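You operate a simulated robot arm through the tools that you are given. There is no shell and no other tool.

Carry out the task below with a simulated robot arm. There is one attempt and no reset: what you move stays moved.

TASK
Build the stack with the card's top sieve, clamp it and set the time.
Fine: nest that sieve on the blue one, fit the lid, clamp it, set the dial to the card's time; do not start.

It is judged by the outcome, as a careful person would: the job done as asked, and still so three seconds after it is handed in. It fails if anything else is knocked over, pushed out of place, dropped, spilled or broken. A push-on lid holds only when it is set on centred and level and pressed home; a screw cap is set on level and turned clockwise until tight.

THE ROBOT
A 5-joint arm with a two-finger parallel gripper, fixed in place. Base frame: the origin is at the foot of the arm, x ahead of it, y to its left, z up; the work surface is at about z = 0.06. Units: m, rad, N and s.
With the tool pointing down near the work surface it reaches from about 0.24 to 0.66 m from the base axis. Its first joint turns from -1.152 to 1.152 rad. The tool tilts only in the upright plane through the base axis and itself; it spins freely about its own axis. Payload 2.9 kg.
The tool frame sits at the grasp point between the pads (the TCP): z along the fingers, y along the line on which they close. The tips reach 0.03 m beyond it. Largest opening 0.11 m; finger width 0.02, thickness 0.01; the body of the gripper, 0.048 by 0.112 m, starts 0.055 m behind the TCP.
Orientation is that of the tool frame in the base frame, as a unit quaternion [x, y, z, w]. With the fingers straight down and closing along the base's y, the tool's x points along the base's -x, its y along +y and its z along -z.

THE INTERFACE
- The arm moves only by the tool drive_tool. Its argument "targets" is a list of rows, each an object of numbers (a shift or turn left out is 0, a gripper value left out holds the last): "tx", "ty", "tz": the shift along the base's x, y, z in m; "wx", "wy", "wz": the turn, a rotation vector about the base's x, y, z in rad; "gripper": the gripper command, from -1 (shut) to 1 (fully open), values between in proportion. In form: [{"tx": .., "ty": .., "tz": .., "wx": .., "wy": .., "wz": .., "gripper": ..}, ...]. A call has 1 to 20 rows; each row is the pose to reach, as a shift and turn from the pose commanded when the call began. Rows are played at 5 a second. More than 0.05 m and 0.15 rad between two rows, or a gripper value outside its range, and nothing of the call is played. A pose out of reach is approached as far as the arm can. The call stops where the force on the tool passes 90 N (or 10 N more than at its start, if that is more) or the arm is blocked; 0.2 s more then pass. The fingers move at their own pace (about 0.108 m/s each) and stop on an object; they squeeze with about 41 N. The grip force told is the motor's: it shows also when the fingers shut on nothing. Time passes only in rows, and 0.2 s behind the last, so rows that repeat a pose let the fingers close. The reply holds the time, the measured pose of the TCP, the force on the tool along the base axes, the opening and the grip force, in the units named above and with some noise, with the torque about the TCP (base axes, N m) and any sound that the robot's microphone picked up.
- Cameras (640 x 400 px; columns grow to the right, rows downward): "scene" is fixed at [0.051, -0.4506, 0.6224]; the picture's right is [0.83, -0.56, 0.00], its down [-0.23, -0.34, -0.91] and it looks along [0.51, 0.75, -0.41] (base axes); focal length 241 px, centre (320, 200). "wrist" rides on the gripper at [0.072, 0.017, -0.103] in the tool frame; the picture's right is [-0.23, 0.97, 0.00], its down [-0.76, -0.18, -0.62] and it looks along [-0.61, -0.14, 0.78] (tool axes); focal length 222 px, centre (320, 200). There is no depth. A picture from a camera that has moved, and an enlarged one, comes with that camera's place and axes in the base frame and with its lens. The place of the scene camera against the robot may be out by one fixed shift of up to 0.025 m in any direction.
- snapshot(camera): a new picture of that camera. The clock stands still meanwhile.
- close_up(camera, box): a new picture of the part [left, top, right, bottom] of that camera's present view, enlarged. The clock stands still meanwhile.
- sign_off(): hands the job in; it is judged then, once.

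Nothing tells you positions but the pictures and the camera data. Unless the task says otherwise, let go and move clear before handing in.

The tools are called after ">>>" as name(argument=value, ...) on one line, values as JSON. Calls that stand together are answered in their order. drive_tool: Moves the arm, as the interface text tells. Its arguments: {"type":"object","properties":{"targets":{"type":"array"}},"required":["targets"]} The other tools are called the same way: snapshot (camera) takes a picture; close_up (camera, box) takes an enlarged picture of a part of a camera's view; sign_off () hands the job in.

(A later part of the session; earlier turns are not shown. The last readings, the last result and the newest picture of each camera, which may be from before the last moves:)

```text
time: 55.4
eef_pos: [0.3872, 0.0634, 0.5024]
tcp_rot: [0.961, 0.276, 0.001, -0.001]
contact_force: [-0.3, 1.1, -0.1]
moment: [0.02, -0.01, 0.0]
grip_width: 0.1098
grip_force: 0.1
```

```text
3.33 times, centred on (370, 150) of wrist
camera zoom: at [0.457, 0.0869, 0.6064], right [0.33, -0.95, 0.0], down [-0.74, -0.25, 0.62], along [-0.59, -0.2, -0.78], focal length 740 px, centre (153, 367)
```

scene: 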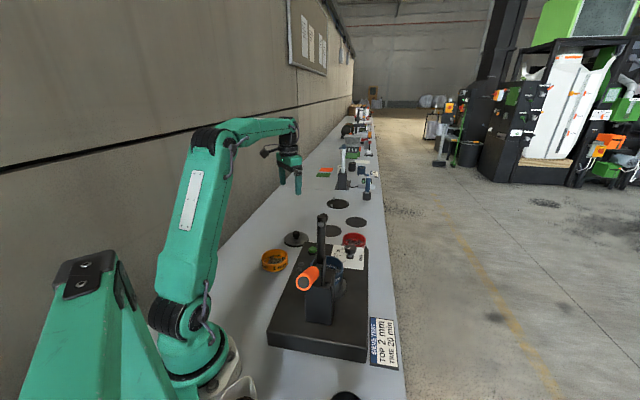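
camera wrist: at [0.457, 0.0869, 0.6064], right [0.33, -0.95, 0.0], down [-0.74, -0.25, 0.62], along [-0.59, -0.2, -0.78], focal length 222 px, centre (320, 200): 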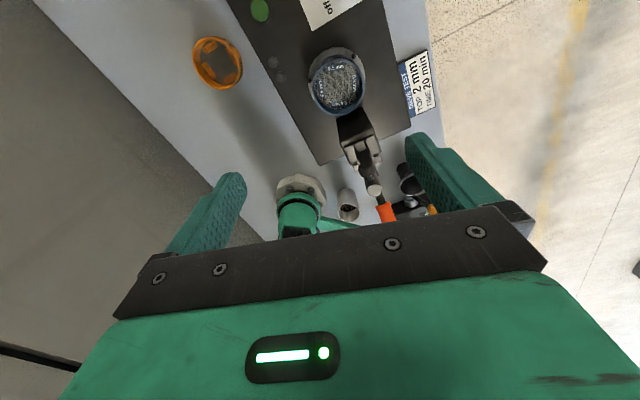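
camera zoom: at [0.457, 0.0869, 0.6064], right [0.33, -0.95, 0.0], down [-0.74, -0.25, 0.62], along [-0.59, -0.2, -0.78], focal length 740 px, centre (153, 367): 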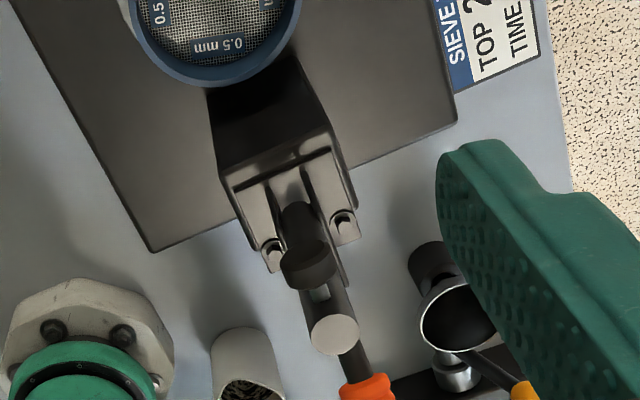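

The clamp foot reaches out to within about 5 cm of the blue sieve's axis at z ≈ 0.33, so I must come in from the side, below it. I'll re-grip with the tool tipped slightly so the wrist stays away from the clamp. First I'll spin back and move over the red sieve at about (0.577, 0.258).

>>> drive_tool(targets=[{"wz": 0.149}, {"wz": 0.298}, {"wz": 0.447}, {"wz": 0.596, "tx": 0.005, "ty": 0.01}, {"wz": 0.745, "tx": 0.012, "ty": 0.02, "tz": -0.01}, {"wz": 0.894, "tx": 0.02, "ty": 0.03, "tz": -0.02}, {"wz": 1.043, "tx": 0.028, "ty": 0.04, "tz": -0.03}, {"wz": 1.192, "tx": 0.036, "ty": 0.05, "tz": -0.04}, {"wz": 1.341, "tx": 0.044, "ty": 0.06, "tz": -0.055}, {"wz": 1.49, "tx": 0.052, "ty": 0.07, "tz": -0.07}, {"wz": 1.639, "tx": 0.06, "ty": 0.08, "tz": -0.085}, {"wz": 1.788, "tx": 0.068, "ty": 0.09, "tz": -0.1}, {"wz": 1.937, "tx": 0.076, "ty": 0.1, "tz": -0.115}, {"wz": 2.086, "tx": 0.084, "ty": 0.11, "tz": -0.13}, {"wz": 2.235, "tx": 0.092, "ty": 0.12, "tz": -0.145}, {"wz": 2.384, "tx": 0.1, "ty": 0.13, "tz": -0.16}, {"wz": 2.533, "tx": 0.108, "ty": 0.14, "tz": -0.17}, {"wz": 2.682, "tx": 0.116, "ty": 0.15, "tz": -0.18}, {"wz": 2.831, "tx": 0.124, "ty": 0.16, "tz": -0.19}, {"wz": 2.98, "tx": 0.133, "ty": 0.169, "tz": -0.2}])

>>> snapshot(camera="wrist")

```text
time: 59.6
eef_pos: [0.5196, 0.2336, 0.301]
tcp_rot: [-0.2, 0.98, -0.001, 0.0]
contact_force: [-0.5, 1.1, -1.1]
moment: [-0.02, 0.02, -0.02]
grip_width: 0.1099
grip_force: 0.0
```

```text
taken
camera wrist: at [0.4464, 0.2197, 0.4051], right [-0.17, 0.99, 0.0], down [0.77, 0.13, 0.62], along [0.61, 0.11, -0.78], focal length 222 px, centre (320, 200)
```

wrist: 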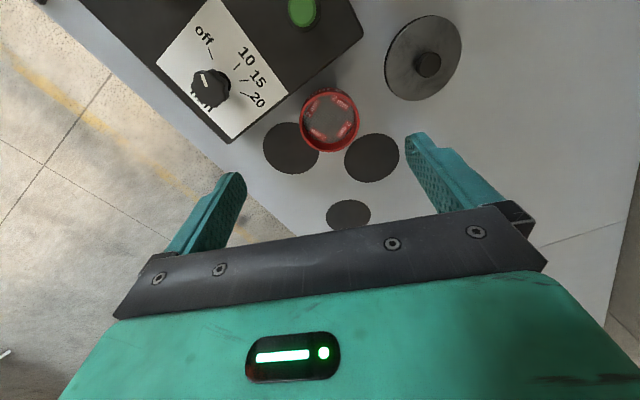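

>>> close_up(camera="wrist", box=[260, 60, 400, 180])

>>> close_up(camera="wrist", box=[140, 0, 300, 130])

```text
3.33 times, centred on (330, 120) of wrist
camera zoom: at [0.4464, 0.2197, 0.4051], right [-0.17, 0.99, 0.0], down [0.77, 0.13, 0.62], along [0.61, 0.11, -0.78], focal length 740 px, centre (287, 467)
```

zoom: 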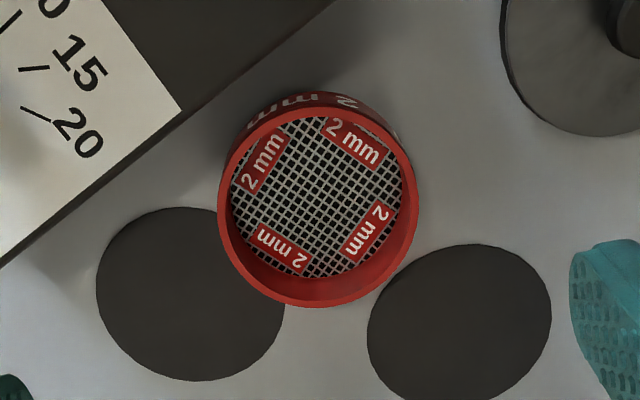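

```text
3.08 times, centred on (220, 65) of wrist
camera zoom: at [0.4464, 0.2197, 0.4051], right [-0.17, 0.99, 0.0], down [0.77, 0.13, 0.62], along [0.61, 0.11, -0.78], focal length 684 px, centre (628, 615)
```

zoom: 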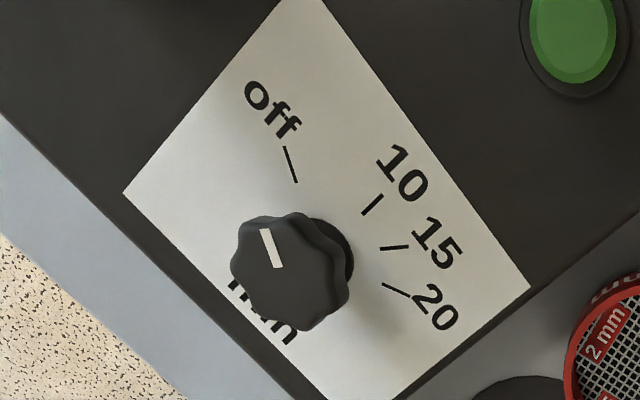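

Red is at about (0.568, 0.257). I'll go above it at z = 0.10, then tip the tool 15° with the fingers leaning toward the base.

>>> drive_tool(targets=[{"tx": 0.02, "ty": 0.01, "tz": -0.04, "wz": 0.022}, {"tx": 0.04, "ty": 0.02, "tz": -0.08, "wz": 0.022}, {"tx": 0.0484, "ty": 0.0234, "tz": -0.12, "wz": 0.022}, {"tx": 0.0484, "ty": 0.0234, "tz": -0.16, "wz": 0.022}, {"tx": 0.0484, "ty": 0.0234, "tz": -0.2, "wz": 0.022}, {"tx": 0.0484, "ty": 0.0234, "tz": -0.2, "wz": 0.022}])

>>> snapshot(camera="wrist")

```text
time: 61.0
eef_pos: [0.5683, 0.2574, 0.1007]
tcp_rot: [-0.208, 0.978, 0.0, 0.001]
contact_force: [0.8, -0.4, -0.4]
moment: [0.01, 0.01, -0.01]
grip_width: 0.1099
grip_force: 0.0
```

```text
taken
camera wrist: at [0.495, 0.242, 0.2049], right [-0.19, 0.98, 0.0], down [0.77, 0.15, 0.62], along [0.61, 0.12, -0.78], focal length 222 px, centre (320, 200)
```

wrist: 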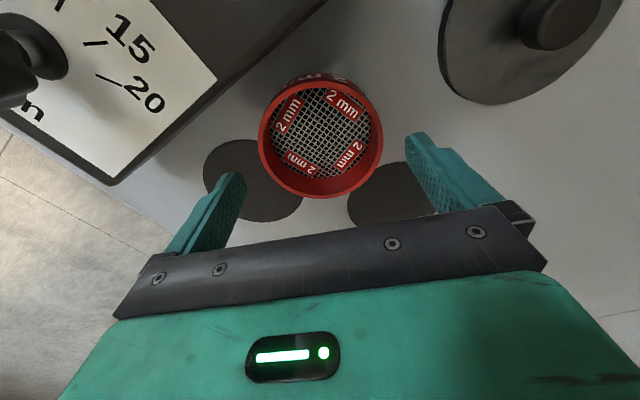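

Aligned with the sieve. Now the tilt.

>>> drive_tool(targets=[{"wx": -0.054, "wy": 0.1194}, {"wx": -0.108, "wy": 0.2387}, {"wx": -0.108, "wy": 0.2387}, {"wx": -0.108, "wy": 0.2387}])

>>> snapshot(camera="wrist")

>>> close_up(camera="scene", box=[280, 150, 400, 270])

```text
time: 62.0
eef_pos: [0.5686, 0.2567, 0.1012]
tcp_rot: [-0.207, 0.969, -0.028, -0.129]
contact_force: [0.0, -1.0, -0.5]
moment: [-0.03, -0.03, -0.01]
grip_width: 0.1099
grip_force: 0.1
```

```text
taken
camera wrist: at [0.5215, 0.2536, 0.2204], right [-0.2, 0.98, -0.06], down [0.89, 0.2, 0.4], along [0.41, 0.03, -0.91], focal length 222 px, centre (320, 200)
```

wrist: 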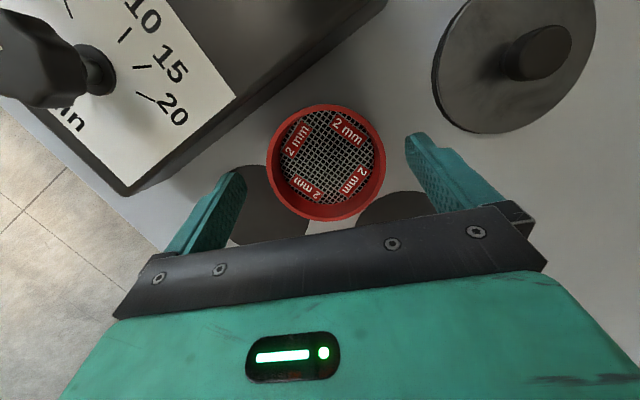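

```text
3.33 times, centred on (340, 210) of scene
camera zoom: at [0.051, -0.4506, 0.6224], right [0.83, -0.56, 0.0], down [-0.23, -0.34, -0.91], along [0.51, 0.75, -0.41], focal length 803 px, centre (253, 167)
```

zoom: 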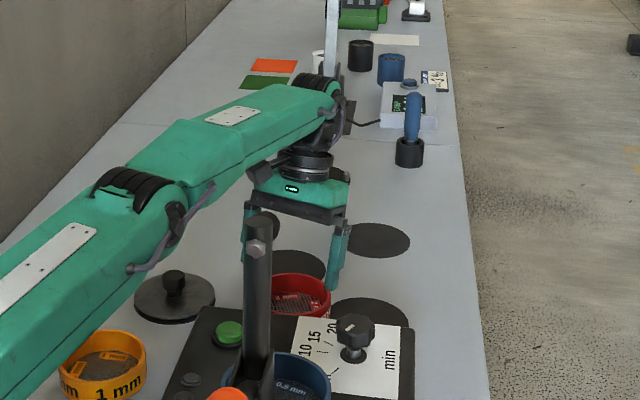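

>>> drive_tool(targets=[{"tx": 0.003, "ty": 0.0013, "tz": -0.02}, {"tx": 0.0055, "ty": 0.0025, "tz": -0.04}, {"tx": 0.0055, "ty": 0.0025, "tz": -0.053}, {"tx": 0.0055, "ty": 0.0025, "tz": -0.06}, {"tx": 0.0055, "ty": 0.0025, "tz": -0.06}])

>>> snapshot(camera="wrist")

>>> close_up(camera="scene", box=[300, 200, 380, 260])

```text
time: 63.2
eef_pos: [0.5739, 0.2592, 0.0406]
tcp_rot: [-0.207, 0.97, -0.027, -0.127]
contact_force: [0.1, 0.3, -0.5]
moment: [-0.05, 0.01, 0.03]
grip_width: 0.1099
grip_force: 0.1
```

```text
taken
camera wrist: at [0.5276, 0.2563, 0.1604], right [-0.2, 0.98, -0.06], down [0.89, 0.2, 0.4], along [0.41, 0.03, -0.91], focal length 222 px, centre (320, 200)
```

wrist: 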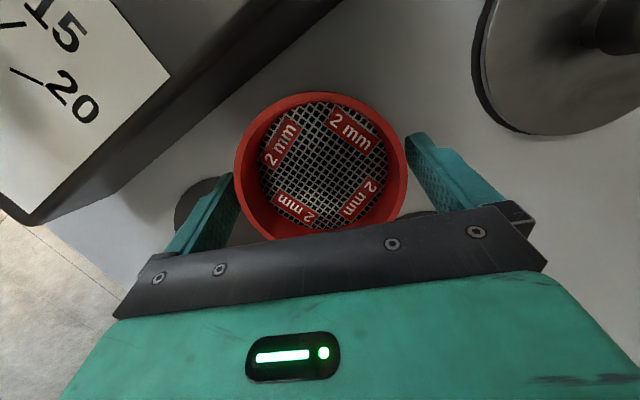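

```text
6.67 times, centred on (340, 230) of scene
camera zoom: at [0.051, -0.4506, 0.6224], right [0.83, -0.56, 0.0], down [-0.23, -0.34, -0.91], along [0.51, 0.75, -0.41], focal length 1606 px, centre (187, 0)
```

zoom: 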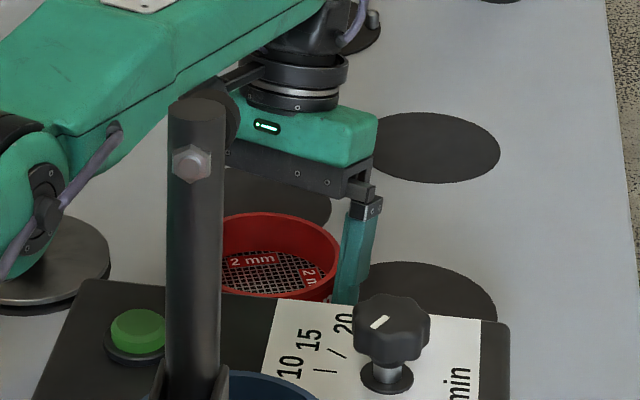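

>>> drive_tool(targets=[{"gripper": -1}, {"gripper": -1}, {"gripper": -1}, {"gripper": -1}])

>>> snapshot(camera="wrist")

```text
time: 64.2
eef_pos: [0.5748, 0.2585, 0.0421]
tcp_rot: [-0.207, 0.969, -0.028, -0.128]
contact_force: [-0.1, -0.5, -0.3]
moment: [0.01, -0.02, 0.02]
grip_width: 0.1038
grip_force: 41.2
```

```text
taken
camera wrist: at [0.5276, 0.2563, 0.1604], right [-0.2, 0.98, -0.06], down [0.89, 0.2, 0.4], along [0.41, 0.03, -0.91], focal length 222 px, centre (320, 200)
```

wrist: 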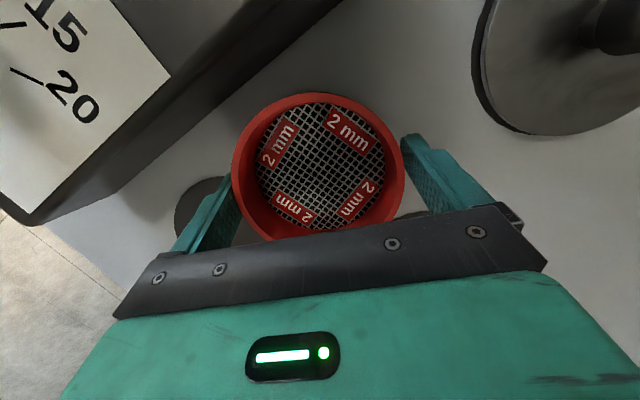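

>>> drive_tool(targets=[{"tz": 0.01, "gripper": -1}, {"tz": 0.02}, {"tz": 0.035}, {"tz": 0.05}, {"tz": 0.05}])

>>> snapshot(camera="wrist")

>>> close_up(camera="scene", box=[290, 190, 390, 260])

```text
time: 65.4
eef_pos: [0.5704, 0.2582, 0.0922]
tcp_rot: [-0.207, 0.97, -0.028, -0.128]
contact_force: [0.5, -0.4, -1.0]
moment: [-0.04, 0.01, 0.01]
grip_width: 0.1039
grip_force: 40.8
out of reach, approached as far as the arm can: row 4, 5
```

```text
taken
camera wrist: at [0.5244, 0.2558, 0.2104], right [-0.2, 0.98, -0.06], down [0.89, 0.2, 0.4], along [0.41, 0.03, -0.91], focal length 222 px, centre (320, 200)
```

wrist: 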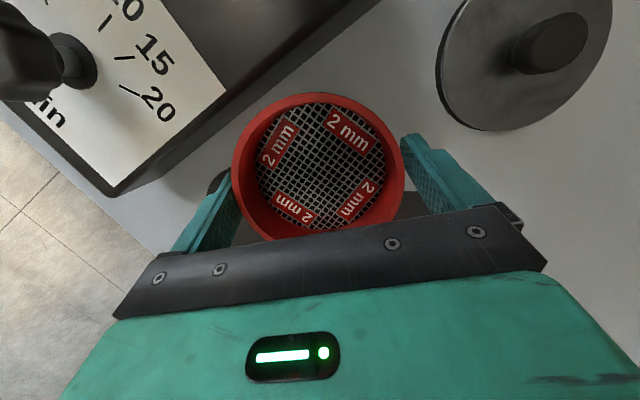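

```text
5.71 times, centred on (340, 225) of scene
camera zoom: at [0.051, -0.4506, 0.6224], right [0.83, -0.56, 0.0], down [-0.23, -0.34, -0.91], along [0.51, 0.75, -0.41], focal length 1376 px, centre (206, 57)
```

zoom: 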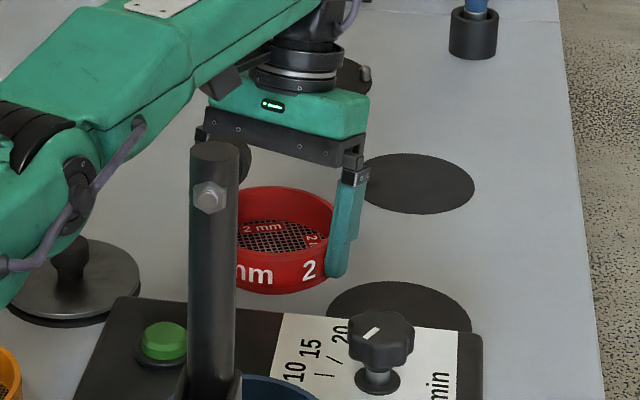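

>>> close_up(camera="wrist", box=[200, 70, 440, 250])

>>> close_up(camera="scene", box=[310, 205, 370, 250])

```text
2.22 times, centred on (320, 160) of wrist
camera zoom: at [0.5244, 0.2558, 0.2104], right [-0.2, 0.98, -0.06], down [0.89, 0.2, 0.4], along [0.41, 0.03, -0.91], focal length 494 px, centre (320, 289)
```

zoom: 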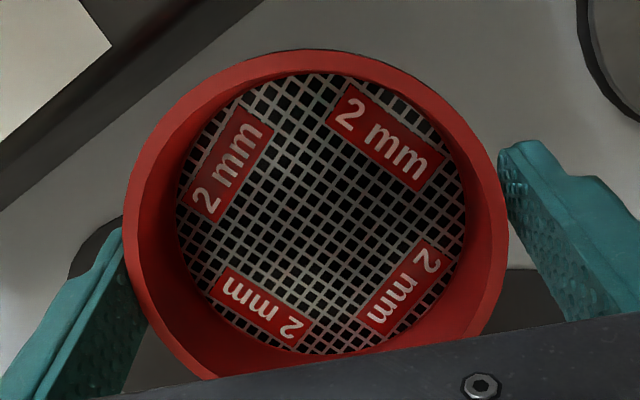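

```text
8.89 times, centred on (340, 228) of scene
camera zoom: at [0.051, -0.4506, 0.6224], right [0.83, -0.56, 0.0], down [-0.23, -0.34, -0.91], along [0.51, 0.75, -0.41], focal length 2141 px, centre (142, -44)
```

zoom: 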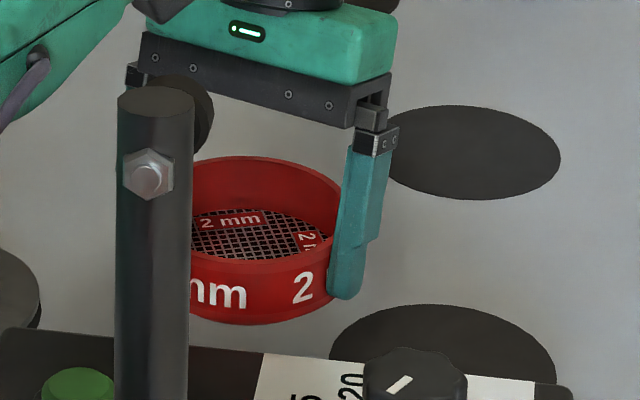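

Re-measuring the rim from its near and far edges, the first grip was about 1.4 cm off-centre, which explains the snag and tilt. This second grip is close to centred. I'll swing it out to a pose where the fixed camera has a clear view and check that it's level.

>>> drive_tool(targets=[{"tx": -0.0238, "ty": -0.0107, "tz": 0.028}, {"tx": -0.0373, "ty": -0.0428, "tz": 0.058, "wz": -0.0412}, {"tx": -0.0472, "ty": -0.0729, "tz": 0.083, "wz": -0.0848}, {"tx": -0.054, "ty": -0.1003, "tz": 0.098, "wz": -0.1285}, {"tx": -0.0573, "ty": -0.1255, "tz": 0.108, "wz": -0.1721}, {"tx": -0.0618, "ty": -0.1501, "tz": 0.108, "wz": -0.2157}, {"tx": -0.0618, "ty": -0.1501, "tz": 0.108, "wz": -0.2157}])

>>> snapshot(camera="wrist")

>>> close_up(camera="scene", box=[310, 170, 400, 240])

```text
time: 67.0
eef_pos: [0.507, 0.1078, 0.2005]
tcp_rot: [-0.101, 0.986, -0.014, -0.13]
contact_force: [0.0, -0.6, -1.7]
moment: [0.01, 0.02, 0.01]
grip_width: 0.1036
grip_force: 41.2
```

```text
taken
camera wrist: at [0.4623, 0.1153, 0.3178], right [0.02, 1.0, -0.06], down [0.91, 0.01, 0.4], along [0.4, -0.06, -0.91], focal length 222 px, centre (320, 200)
```

wrist: 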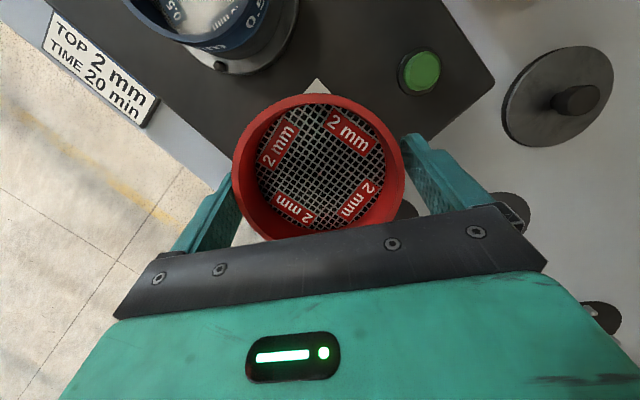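

```text
5.71 times, centred on (355, 205) of scene
camera zoom: at [0.051, -0.4506, 0.6224], right [0.83, -0.56, 0.0], down [-0.23, -0.34, -0.91], along [0.51, 0.75, -0.41], focal length 1376 px, centre (120, 171)
```

zoom: 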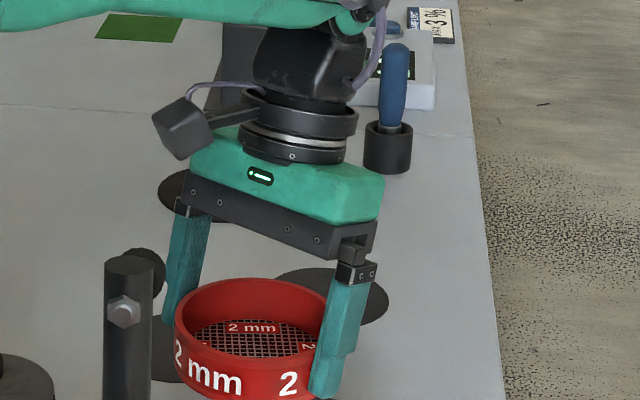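

>>> close_up(camera="scene", box=[325, 205, 385, 250])

>>> close_up(camera="wrist", box=[100, 0, 340, 150])

```text
8.89 times, centred on (355, 228) of scene
camera zoom: at [0.051, -0.4506, 0.6224], right [0.83, -0.56, 0.0], down [-0.23, -0.34, -0.91], along [0.51, 0.75, -0.41], focal length 2141 px, centre (9, -44)
```

zoom: 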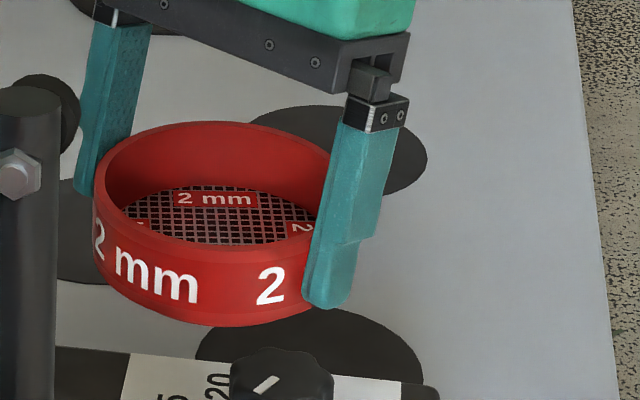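

```text
2.67 times, centred on (220, 75) of wrist
camera zoom: at [0.4623, 0.1153, 0.3178], right [0.02, 1.0, -0.06], down [0.91, 0.01, 0.4], along [0.4, -0.06, -0.91], focal length 592 px, centre (587, 533)
```

zoom: 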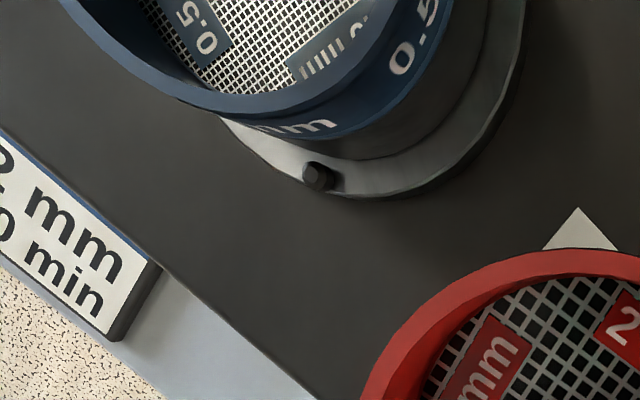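

The sieve looks level. I'll swing to the blue sieve's bearing and come in radially at low height, well under the foot.

>>> drive_tool(targets=[{"tx": 0.0, "ty": -0.0275, "wz": -0.0524}, {"tx": -0.0014, "ty": -0.0548, "wz": -0.1047}, {"tx": -0.0094, "ty": -0.0793, "wz": -0.1518}, {"tx": -0.0494, "ty": -0.0816, "wz": -0.1518}, {"tx": -0.0793, "ty": -0.0833, "wz": -0.1518}, {"tx": -0.0793, "ty": -0.0833, "wz": -0.1518}])

>>> snapshot(camera="wrist")

>>> close_up(camera="scene", box=[280, 180, 400, 290])

```text
time: 68.4
eef_pos: [0.4299, 0.0241, 0.1997]
tcp_rot: [-0.026, 0.991, -0.004, -0.13]
contact_force: [-0.5, -0.3, -1.7]
moment: [-0.02, 0.0, -0.03]
grip_width: 0.1038
grip_force: 40.9
```

```text
taken
camera wrist: at [0.3849, 0.0381, 0.3184], right [0.17, 0.98, -0.06], down [0.91, -0.13, 0.41], along [0.39, -0.12, -0.91], focal length 222 px, centre (320, 200)
```

wrist: 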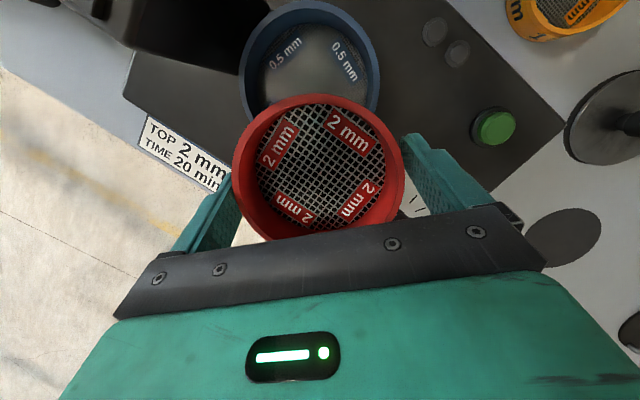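

```text
3.64 times, centred on (340, 235) of scene
camera zoom: at [0.051, -0.4506, 0.6224], right [0.83, -0.56, 0.0], down [-0.23, -0.34, -0.91], along [0.51, 0.75, -0.41], focal length 876 px, centre (247, 73)
```

zoom: 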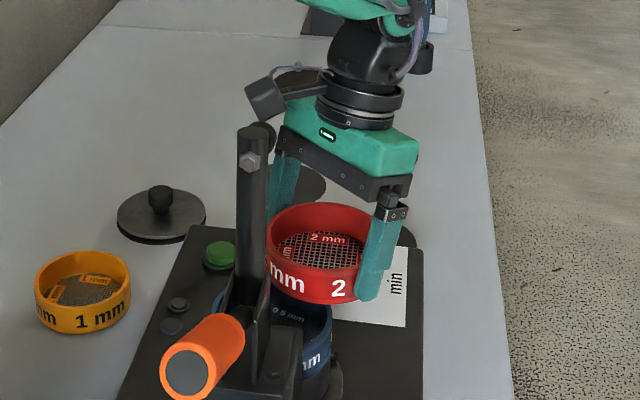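

>>> close_up(camera="wrist", box=[220, 0, 400, 120])

```text
3.33 times, centred on (310, 60) of wrist
camera zoom: at [0.3849, 0.0381, 0.3184], right [0.17, 0.98, -0.06], down [0.91, -0.13, 0.41], along [0.39, -0.12, -0.91], focal length 740 px, centre (353, 667)
```

zoom: 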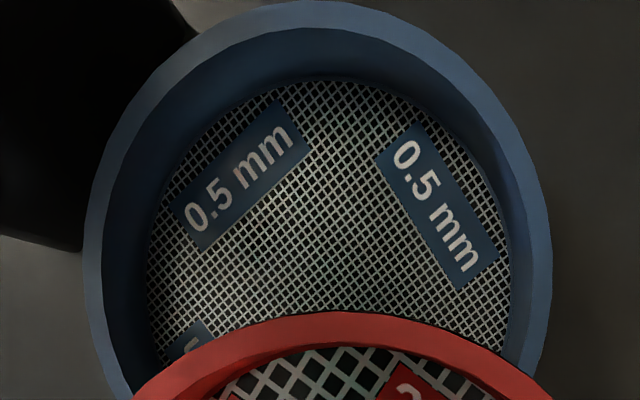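

>>> drive_tool(targets=[{"tx": -0.03, "ty": -0.0015}, {"tx": -0.0552, "ty": -0.0028}, {"tx": -0.0552, "ty": -0.0028}, {"tx": -0.0552, "ty": -0.0028}])

>>> snapshot(camera="wrist")

>>> close_up(camera="scene", box=[285, 200, 375, 290])

```text
time: 69.4
eef_pos: [0.3748, 0.0202, 0.1993]
tcp_rot: [-0.027, 0.991, -0.005, -0.131]
contact_force: [-0.2, -0.1, -0.8]
moment: [-0.01, 0.03, 0.02]
grip_width: 0.1038
grip_force: 41.0
```

```text
taken
camera wrist: at [0.3302, 0.0354, 0.3181], right [0.17, 0.98, -0.06], down [0.91, -0.13, 0.4], along [0.39, -0.12, -0.91], focal length 222 px, centre (320, 200)
```

wrist: 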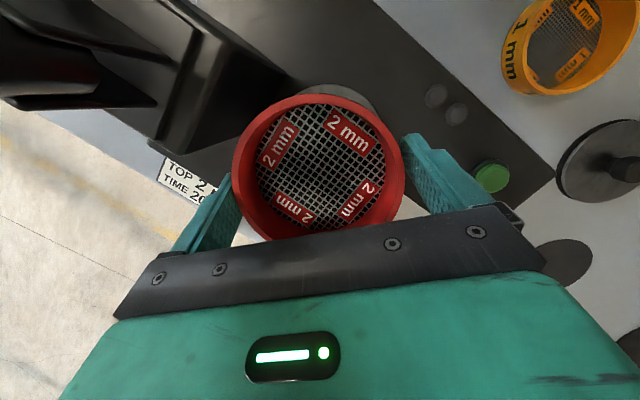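

```text
4.44 times, centred on (330, 245) of scene
camera zoom: at [0.051, -0.4506, 0.6224], right [0.83, -0.56, 0.0], down [-0.23, -0.34, -0.91], along [0.51, 0.75, -0.41], focal length 1070 px, centre (276, 0)
```

zoom: 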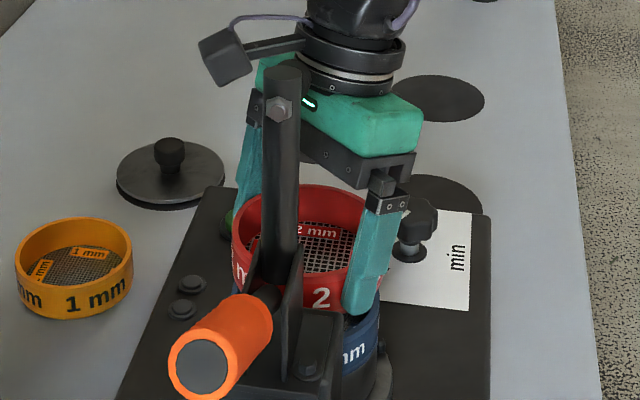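

>>> close_up(camera="scene", box=[310, 235, 360, 285])

>>> close_up(camera="scene", box=[295, 215, 355, 265])

```text
8.00 times, centred on (335, 260) of scene
camera zoom: at [0.051, -0.4506, 0.6224], right [0.83, -0.56, 0.0], down [-0.23, -0.34, -0.91], along [0.51, 0.75, -0.41], focal length 1927 px, centre (200, -280)
```

zoom: 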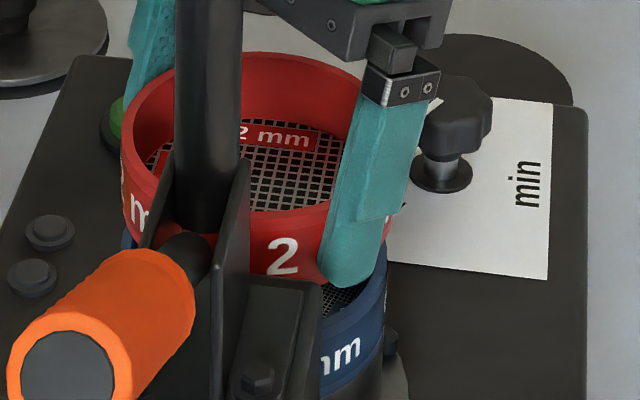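

```text
8.00 times, centred on (325, 240) of scene
camera zoom: at [0.051, -0.4506, 0.6224], right [0.83, -0.56, 0.0], down [-0.23, -0.34, -0.91], along [0.51, 0.75, -0.41], focal length 1927 px, centre (280, -120)
```

zoom: 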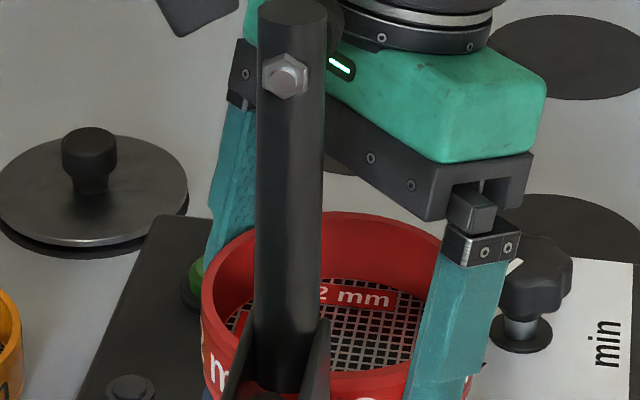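

In the scene view red and blue edges line up within about half a millimetre. I'll lower slowly, watching the force.

>>> drive_tool(targets=[{"tz": -0.008}, {"tz": -0.014}, {"tz": -0.018}, {"tz": -0.018}])

>>> close_up(camera="scene", box=[310, 235, 360, 285])

```text
time: 70.4
eef_pos: [0.3741, 0.0224, 0.1808]
tcp_rot: [-0.026, 0.991, -0.004, -0.13]
contact_force: [0.9, 0.5, -1.5]
moment: [-0.02, 0.04, 0.03]
grip_width: 0.1037
grip_force: 40.6
```

```text
8.00 times, centred on (335, 260) of scene
camera zoom: at [0.051, -0.4506, 0.6224], right [0.83, -0.56, 0.0], down [-0.23, -0.34, -0.91], along [0.51, 0.75, -0.41], focal length 1927 px, centre (200, -280)
```

zoom: 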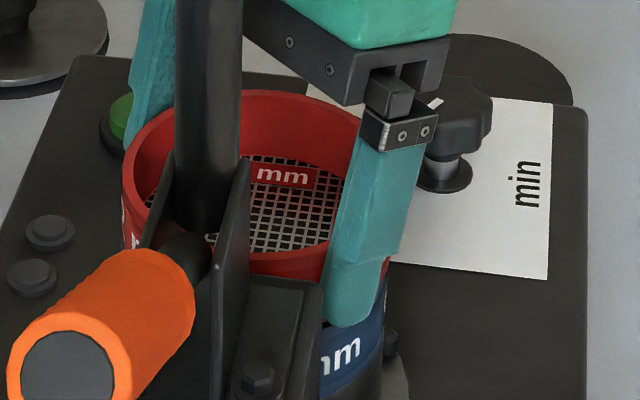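

>>> drive_tool(targets=[{"tz": -0.002}, {"tz": -0.004}, {"tz": -0.006}, {"tz": -0.008}, {"tz": -0.008}])

>>> close_up(camera="scene", box=[310, 235, 360, 285])

```text
time: 71.6
eef_pos: [0.3763, 0.0213, 0.1743]
tcp_rot: [-0.026, 0.991, -0.003, -0.129]
contact_force: [-3.7, 3.1, 28.7]
moment: [-0.19, 0.23, 0.3]
grip_width: 0.1039
grip_force: 41.2
```

```text
8.00 times, centred on (335, 260) of scene
camera zoom: at [0.0509, -0.4506, 0.6224], right [0.83, -0.56, 0.0], down [-0.23, -0.34, -0.91], along [0.51, 0.75, -0.41], focal length 1927 px, centre (200, -280)
```

zoom: 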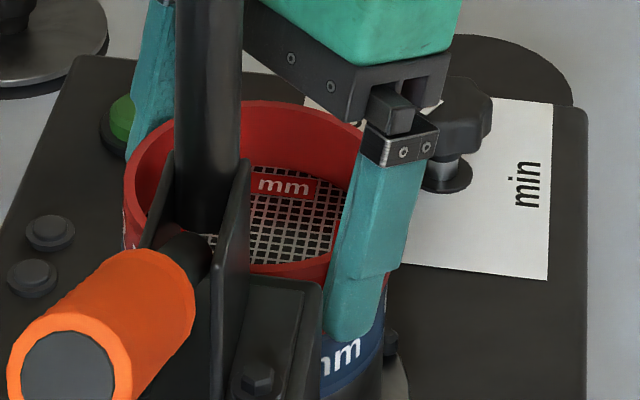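

>>> snapshot(camera="wrist")

>>> close_up(camera="wrist", box=[200, 60, 440, 240])

>>> close_up(camera="scene", box=[325, 240, 355, 275])

```text
taken
camera wrist: at [0.3307, 0.0355, 0.2936], right [0.17, 0.98, -0.06], down [0.9, -0.13, 0.41], along [0.39, -0.12, -0.91], focal length 222 px, centre (320, 200)
```

wrist: 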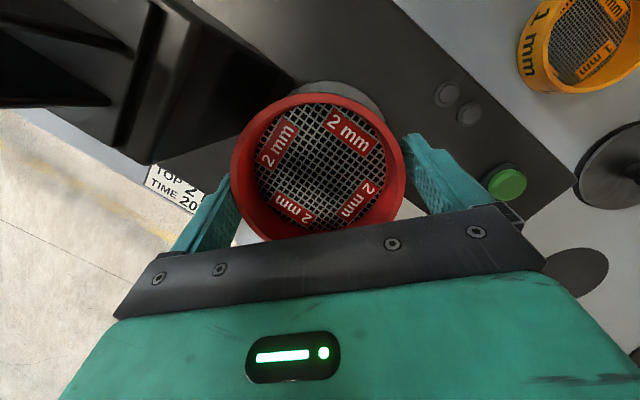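

```text
2.22 times, centred on (320, 150) of wrist
camera zoom: at [0.3307, 0.0355, 0.2936], right [0.17, 0.98, -0.06], down [0.9, -0.13, 0.41], along [0.39, -0.12, -0.91], focal length 494 px, centre (320, 311)
```

zoom: 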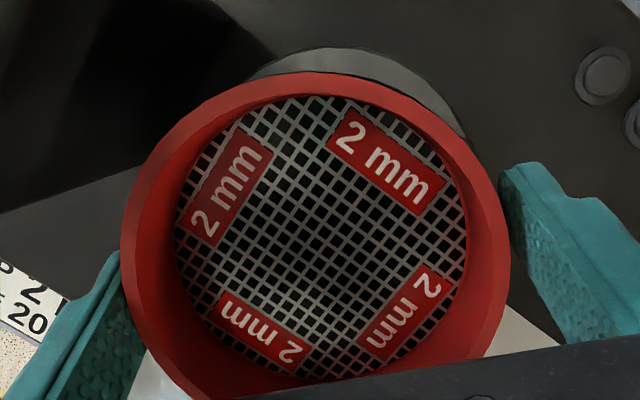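

```text
11.43 times, centred on (340, 258) of scene
camera zoom: at [0.0509, -0.4506, 0.6224], right [0.83, -0.56, 0.0], down [-0.23, -0.34, -0.91], along [0.51, 0.75, -0.41], focal length 2752 px, centre (91, -457)
```

zoom: 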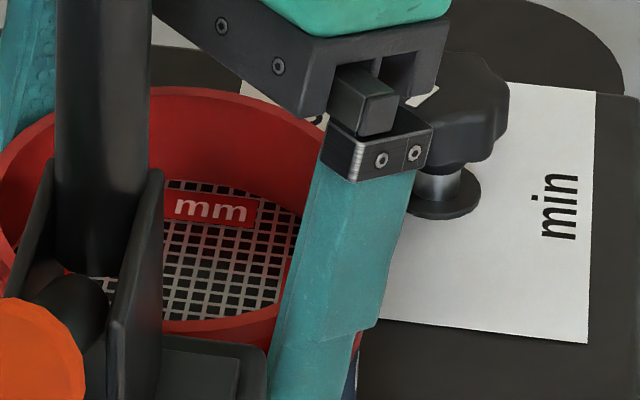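

Contact at TCP z = 0.174 with a small sideways reaction (−x, +y). I'll ease the sieve slightly that way under light pressure to let it find its seat.

>>> drive_tool(targets=[{"tx": -0.0008, "ty": 0.0007}, {"tx": -0.0015, "ty": 0.0014}, {"tx": -0.0015, "ty": 0.0014}])

```text
time: 72.4
eef_pos: [0.3746, 0.0227, 0.1744]
tcp_rot: [-0.026, 0.991, -0.005, -0.129]
contact_force: [7.5, -8.5, 26.3]
moment: [-0.59, -0.17, 0.06]
grip_width: 0.1037
grip_force: 40.6
```

>>> drive_tool(targets=[{"tx": 0.0008, "ty": -0.0007}, {"tx": 0.0016, "ty": -0.0014}, {"tx": 0.0024, "ty": -0.0021}, {"tx": 0.003, "ty": -0.0028}, {"tx": 0.003, "ty": -0.0028}])

```text
time: 73.6
eef_pos: [0.3758, 0.0191, 0.1741]
tcp_rot: [-0.027, 0.991, -0.004, -0.131]
contact_force: [-8.4, 12.6, 35.4]
moment: [-0.19, 0.35, -0.07]
grip_width: 0.1036
grip_force: 40.6
```

The sideways force looks like friction only (about 0.43 of the load), so it may be sitting on the rim rather than in it. I'll lift slightly and look at the sieve's lower edge to see how it nests.

>>> drive_tool(targets=[{"tx": -0.0012, "ty": 0.0012, "tz": 0.01}, {"tx": -0.0012, "ty": 0.0012, "tz": 0.02}, {"tx": -0.0012, "ty": 0.0012, "tz": 0.03}, {"tx": -0.0012, "ty": 0.0012, "tz": 0.03}])

>>> close_up(camera="scene", box=[310, 230, 360, 270])

>>> snapshot(camera="wrist")

```text
time: 74.6
eef_pos: [0.374, 0.0213, 0.2034]
tcp_rot: [-0.026, 0.991, -0.004, -0.131]
contact_force: [0.0, -0.3, -1.4]
moment: [-0.01, 0.0, -0.01]
grip_width: 0.1038
grip_force: 41.4
```

```text
10.00 times, centred on (335, 250) of scene
camera zoom: at [0.051, -0.4506, 0.6224], right [0.83, -0.56, 0.0], down [-0.23, -0.34, -0.91], along [0.51, 0.75, -0.41], focal length 2408 px, centre (170, -300)
```

zoom: 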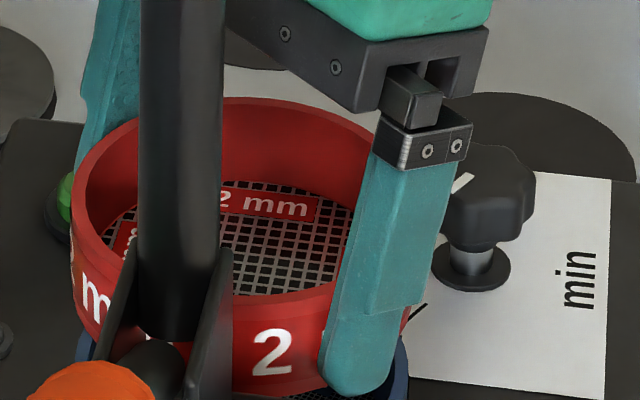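

```text
taken
camera wrist: at [0.3305, 0.0353, 0.3225], right [0.17, 0.98, -0.06], down [0.91, -0.13, 0.4], along [0.39, -0.12, -0.91], focal length 222 px, centre (320, 200)
```

wrist: 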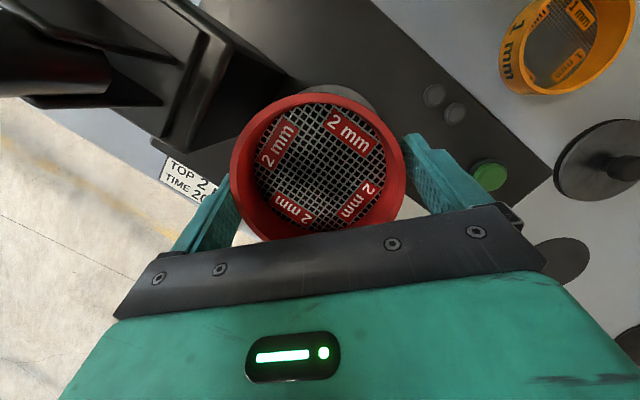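

>>> close_up(camera="scene", box=[255, 242, 295, 276])

>>> close_up(camera="wrist", box=[480, 0, 640, 110])

>>> close_up(camera="wrist", box=[220, 70, 420, 240])

```text
11.76 times, centred on (275, 259) of scene
camera zoom: at [0.051, -0.4506, 0.6224], right [0.83, -0.56, 0.0], down [-0.23, -0.34, -0.91], along [0.51, 0.75, -0.41], focal length 2833 px, centre (849, -494)
```

zoom: 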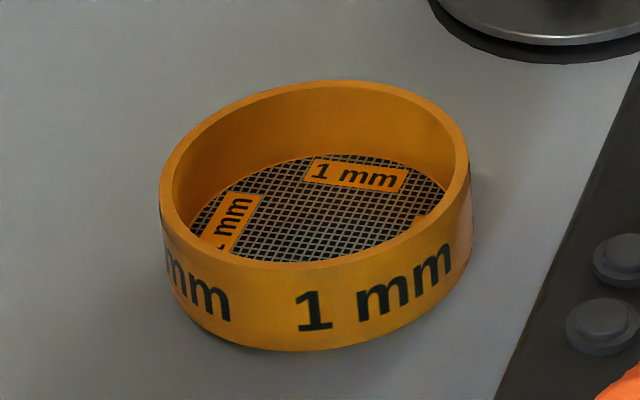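

```text
3.64 times, centred on (560, 55) of wrist
camera zoom: at [0.3305, 0.0353, 0.3225], right [0.17, 0.98, -0.06], down [0.91, -0.13, 0.4], along [0.39, -0.12, -0.91], focal length 808 px, centre (-553, 727)
```

zoom: 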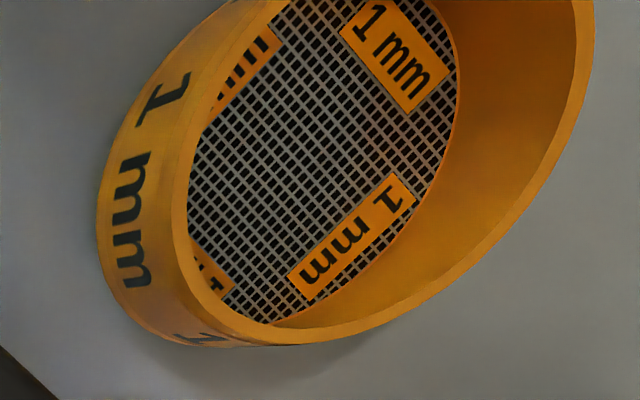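

```text
2.35 times, centred on (320, 155) of wrist
camera zoom: at [0.3305, 0.0353, 0.3225], right [0.17, 0.98, -0.06], down [0.91, -0.13, 0.4], along [0.39, -0.12, -0.91], focal length 523 px, centre (320, 306)
```

zoom: 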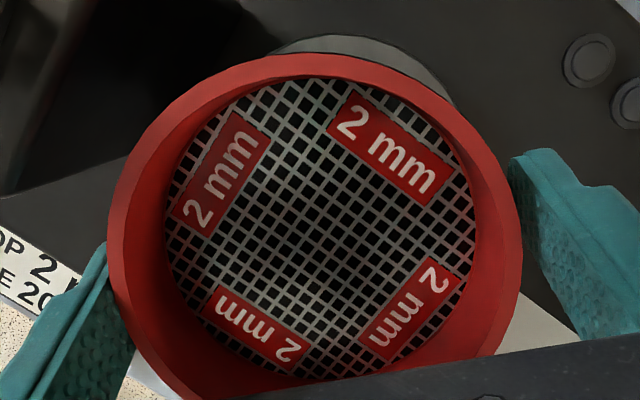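

>>> close_up(camera="scene", box=[336, 252, 356, 272])

>>> close_up(camera="scene", box=[305, 245, 330, 270])

```text
16.00 times, centred on (346, 262) of scene
camera zoom: at [0.051, -0.4506, 0.6224], right [0.83, -0.56, 0.0], down [-0.23, -0.34, -0.91], along [0.51, 0.75, -0.41], focal length 3853 px, centre (-96, -792)
```

zoom: 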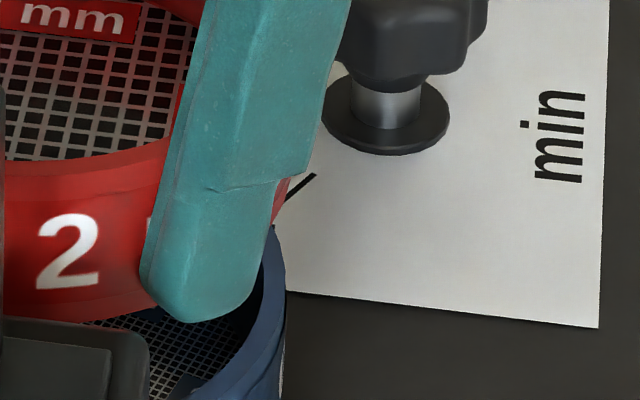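

```text
16.00 times, centred on (318, 258) of scene
camera zoom: at [0.051, -0.4506, 0.6224], right [0.83, -0.56, 0.0], down [-0.23, -0.34, -0.91], along [0.51, 0.75, -0.41], focal length 3853 px, centre (360, -720)
```

zoom: 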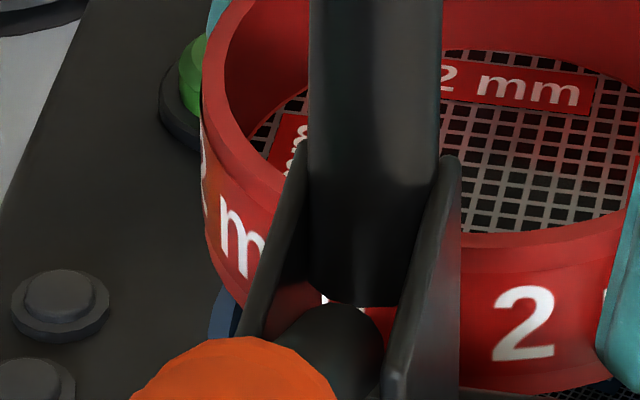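

>>> drive_tool(targets=[{"tx": 0.0005, "tz": -0.01}, {"tx": 0.0005, "tz": -0.02}, {"tx": 0.0005, "tz": -0.025}, {"tx": 0.0005, "tz": -0.029}, {"tx": 0.0005, "tz": -0.031}, {"tx": 0.0005, "tz": -0.031}])

>>> close_up(camera="scene", box=[334, 245, 359, 275])

>>> close_up(camera="scene", box=[305, 245, 330, 275])

```text
time: 76.0
eef_pos: [0.3756, 0.0216, 0.1734]
tcp_rot: [-0.026, 0.991, -0.005, -0.131]
contact_force: [-6.6, -1.5, 26.8]
moment: [-1.05, 0.46, -0.15]
grip_width: 0.104
grip_force: 40.7
```

```text
13.33 times, centred on (346, 260) of scene
camera zoom: at [0.0509, -0.4506, 0.6224], right [0.83, -0.56, 0.0], down [-0.23, -0.34, -0.91], along [0.51, 0.75, -0.41], focal length 3211 px, centre (-33, -600)
```

zoom: 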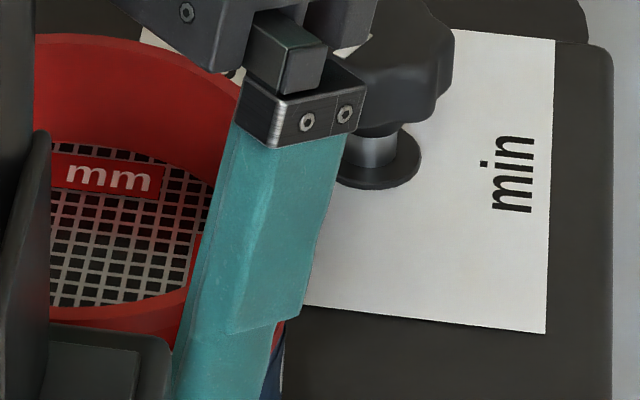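

```text
13.33 times, centred on (318, 260) of scene
camera zoom: at [0.0509, -0.4506, 0.6224], right [0.83, -0.56, 0.0], down [-0.23, -0.34, -0.91], along [0.51, 0.75, -0.41], focal length 3211 px, centre (353, -600)
```

zoom: 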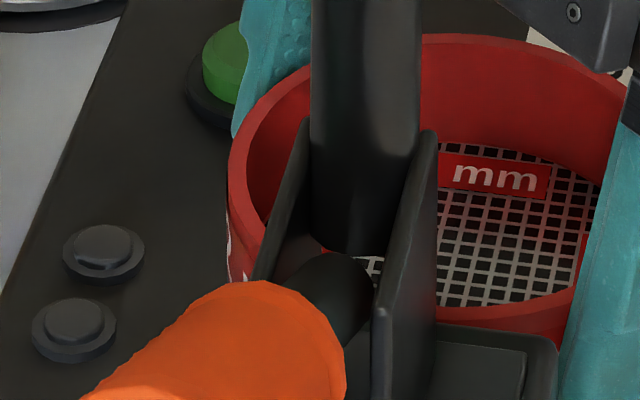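

The contact point works out to be on the −y side of the sieve, so the sieve sits a few millimetres toward −y of the tool axis. I'll lift slightly, shift by about (+2.6, +3.2) mm and lower again.

>>> drive_tool(targets=[{"tz": 0.006}, {"tz": 0.01, "tx": 0.0013, "ty": 0.0016}, {"tz": 0.01, "tx": 0.0026, "ty": 0.0032}, {"tz": 0.005, "tx": 0.0026, "ty": 0.0032}, {"tz": 0.002, "tx": 0.0026, "ty": 0.0032}, {"tz": 0.0, "tx": 0.0026, "ty": 0.0032}, {"tz": 0.0, "tx": 0.0026, "ty": 0.0032}])

>>> close_up(camera="scene", box=[334, 245, 359, 275])

```text
time: 77.6
eef_pos: [0.3788, 0.0251, 0.1739]
tcp_rot: [-0.026, 0.991, -0.004, -0.129]
contact_force: [-8.0, -0.3, 31.9]
moment: [-0.61, 0.65, -0.07]
grip_width: 0.1038
grip_force: 41.1
```

```text
13.33 times, centred on (346, 260) of scene
camera zoom: at [0.0508, -0.4506, 0.6224], right [0.83, -0.56, 0.0], down [-0.23, -0.34, -0.91], along [0.51, 0.75, -0.41], focal length 3211 px, centre (-33, -600)
```

zoom: 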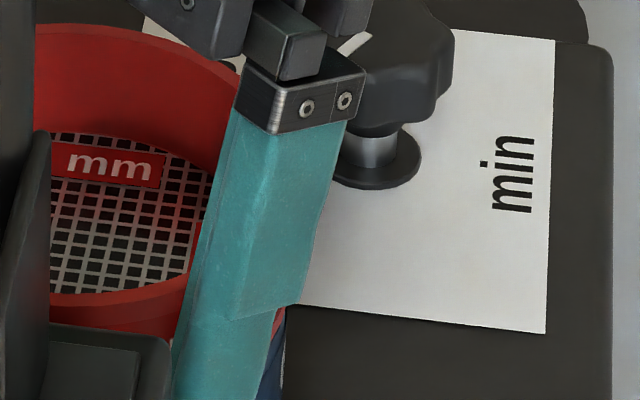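

>>> close_up(camera="scene", box=[337, 262, 349, 274])

>>> close_up(camera="wrist", box=[220, 70, 420, 240])

>>> snapshot(camera="scene")

```text
16.00 times, centred on (343, 268) of scene
camera zoom: at [0.0508, -0.4506, 0.6224], right [0.83, -0.56, 0.0], down [-0.23, -0.34, -0.91], along [0.51, 0.75, -0.41], focal length 3853 px, centre (-48, -888)
```

zoom: 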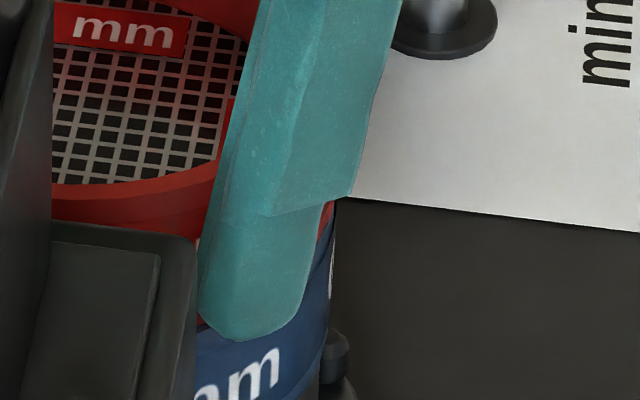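

```text
2.35 times, centred on (320, 155) of wrist
camera zoom: at [0.334, 0.0389, 0.2929], right [0.17, 0.98, -0.06], down [0.9, -0.13, 0.41], along [0.39, -0.12, -0.91], focal length 523 px, centre (320, 306)
```

zoom: 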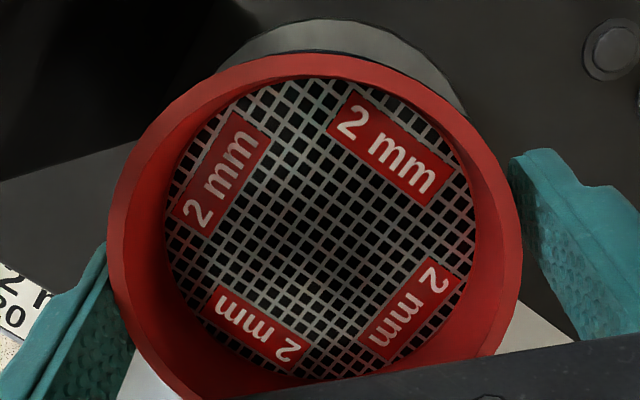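

```text
taken
```

scene: 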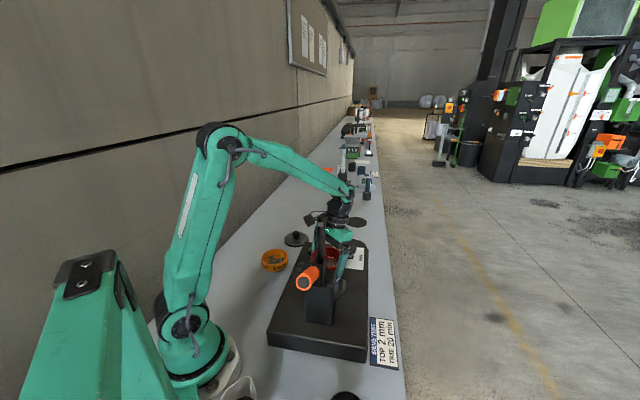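

Fitting circles to both rims in this view puts red about 3.5 mm too far in +x with y matched. I'll lift, shift −3.3 mm in x and lower again.

>>> drive_tool(targets=[{"tz": 0.006}, {"tz": 0.01, "tx": -0.0016}, {"tz": 0.01, "tx": -0.0033}, {"tz": 0.005, "tx": -0.0033}, {"tz": 0.002, "tx": -0.0033}, {"tz": 0.0, "tx": -0.0033}, {"tz": -0.002, "tx": -0.0033}, {"tz": -0.002, "tx": -0.0033}])

>>> close_up(camera="wrist", box=[220, 70, 420, 240])

>>> close_up(camera="scene", box=[337, 262, 349, 274])

```text
time: 79.4
eef_pos: [0.375, 0.0247, 0.1741]
tcp_rot: [-0.026, 0.991, -0.005, -0.13]
contact_force: [-8.3, -2.7, 55.3]
moment: [-1.77, 0.41, -0.1]
grip_width: 0.1037
grip_force: 40.7
```

```text
2.35 times, centred on (320, 155) of wrist
camera zoom: at [0.3306, 0.0389, 0.2924], right [0.17, 0.98, -0.06], down [0.9, -0.13, 0.41], along [0.39, -0.12, -0.91], focal length 523 px, centre (320, 306)
```

zoom: 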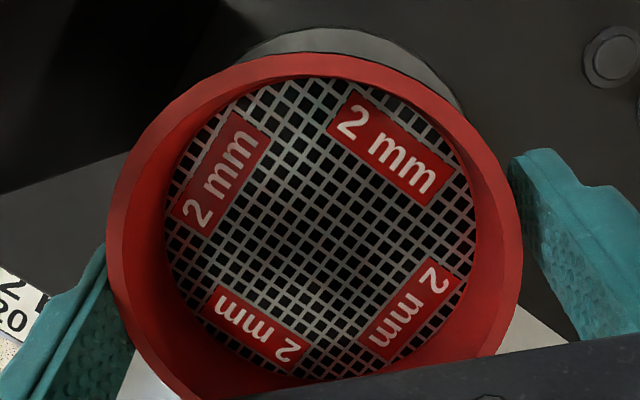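

```text
16.00 times, centred on (343, 268) of scene
camera zoom: at [0.0507, -0.4506, 0.6225], right [0.83, -0.56, 0.0], down [-0.23, -0.34, -0.91], along [0.51, 0.75, -0.41], focal length 3853 px, centre (-48, -888)
```

zoom: 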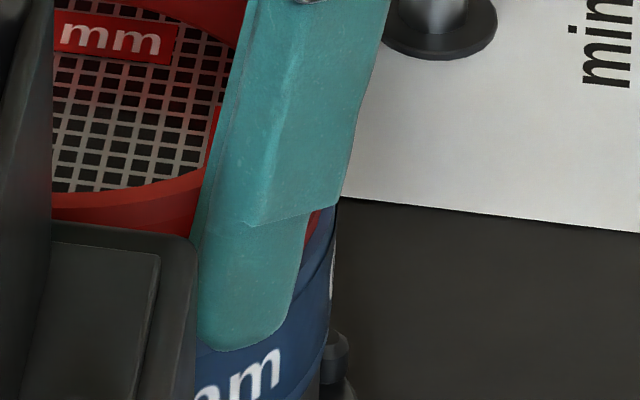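

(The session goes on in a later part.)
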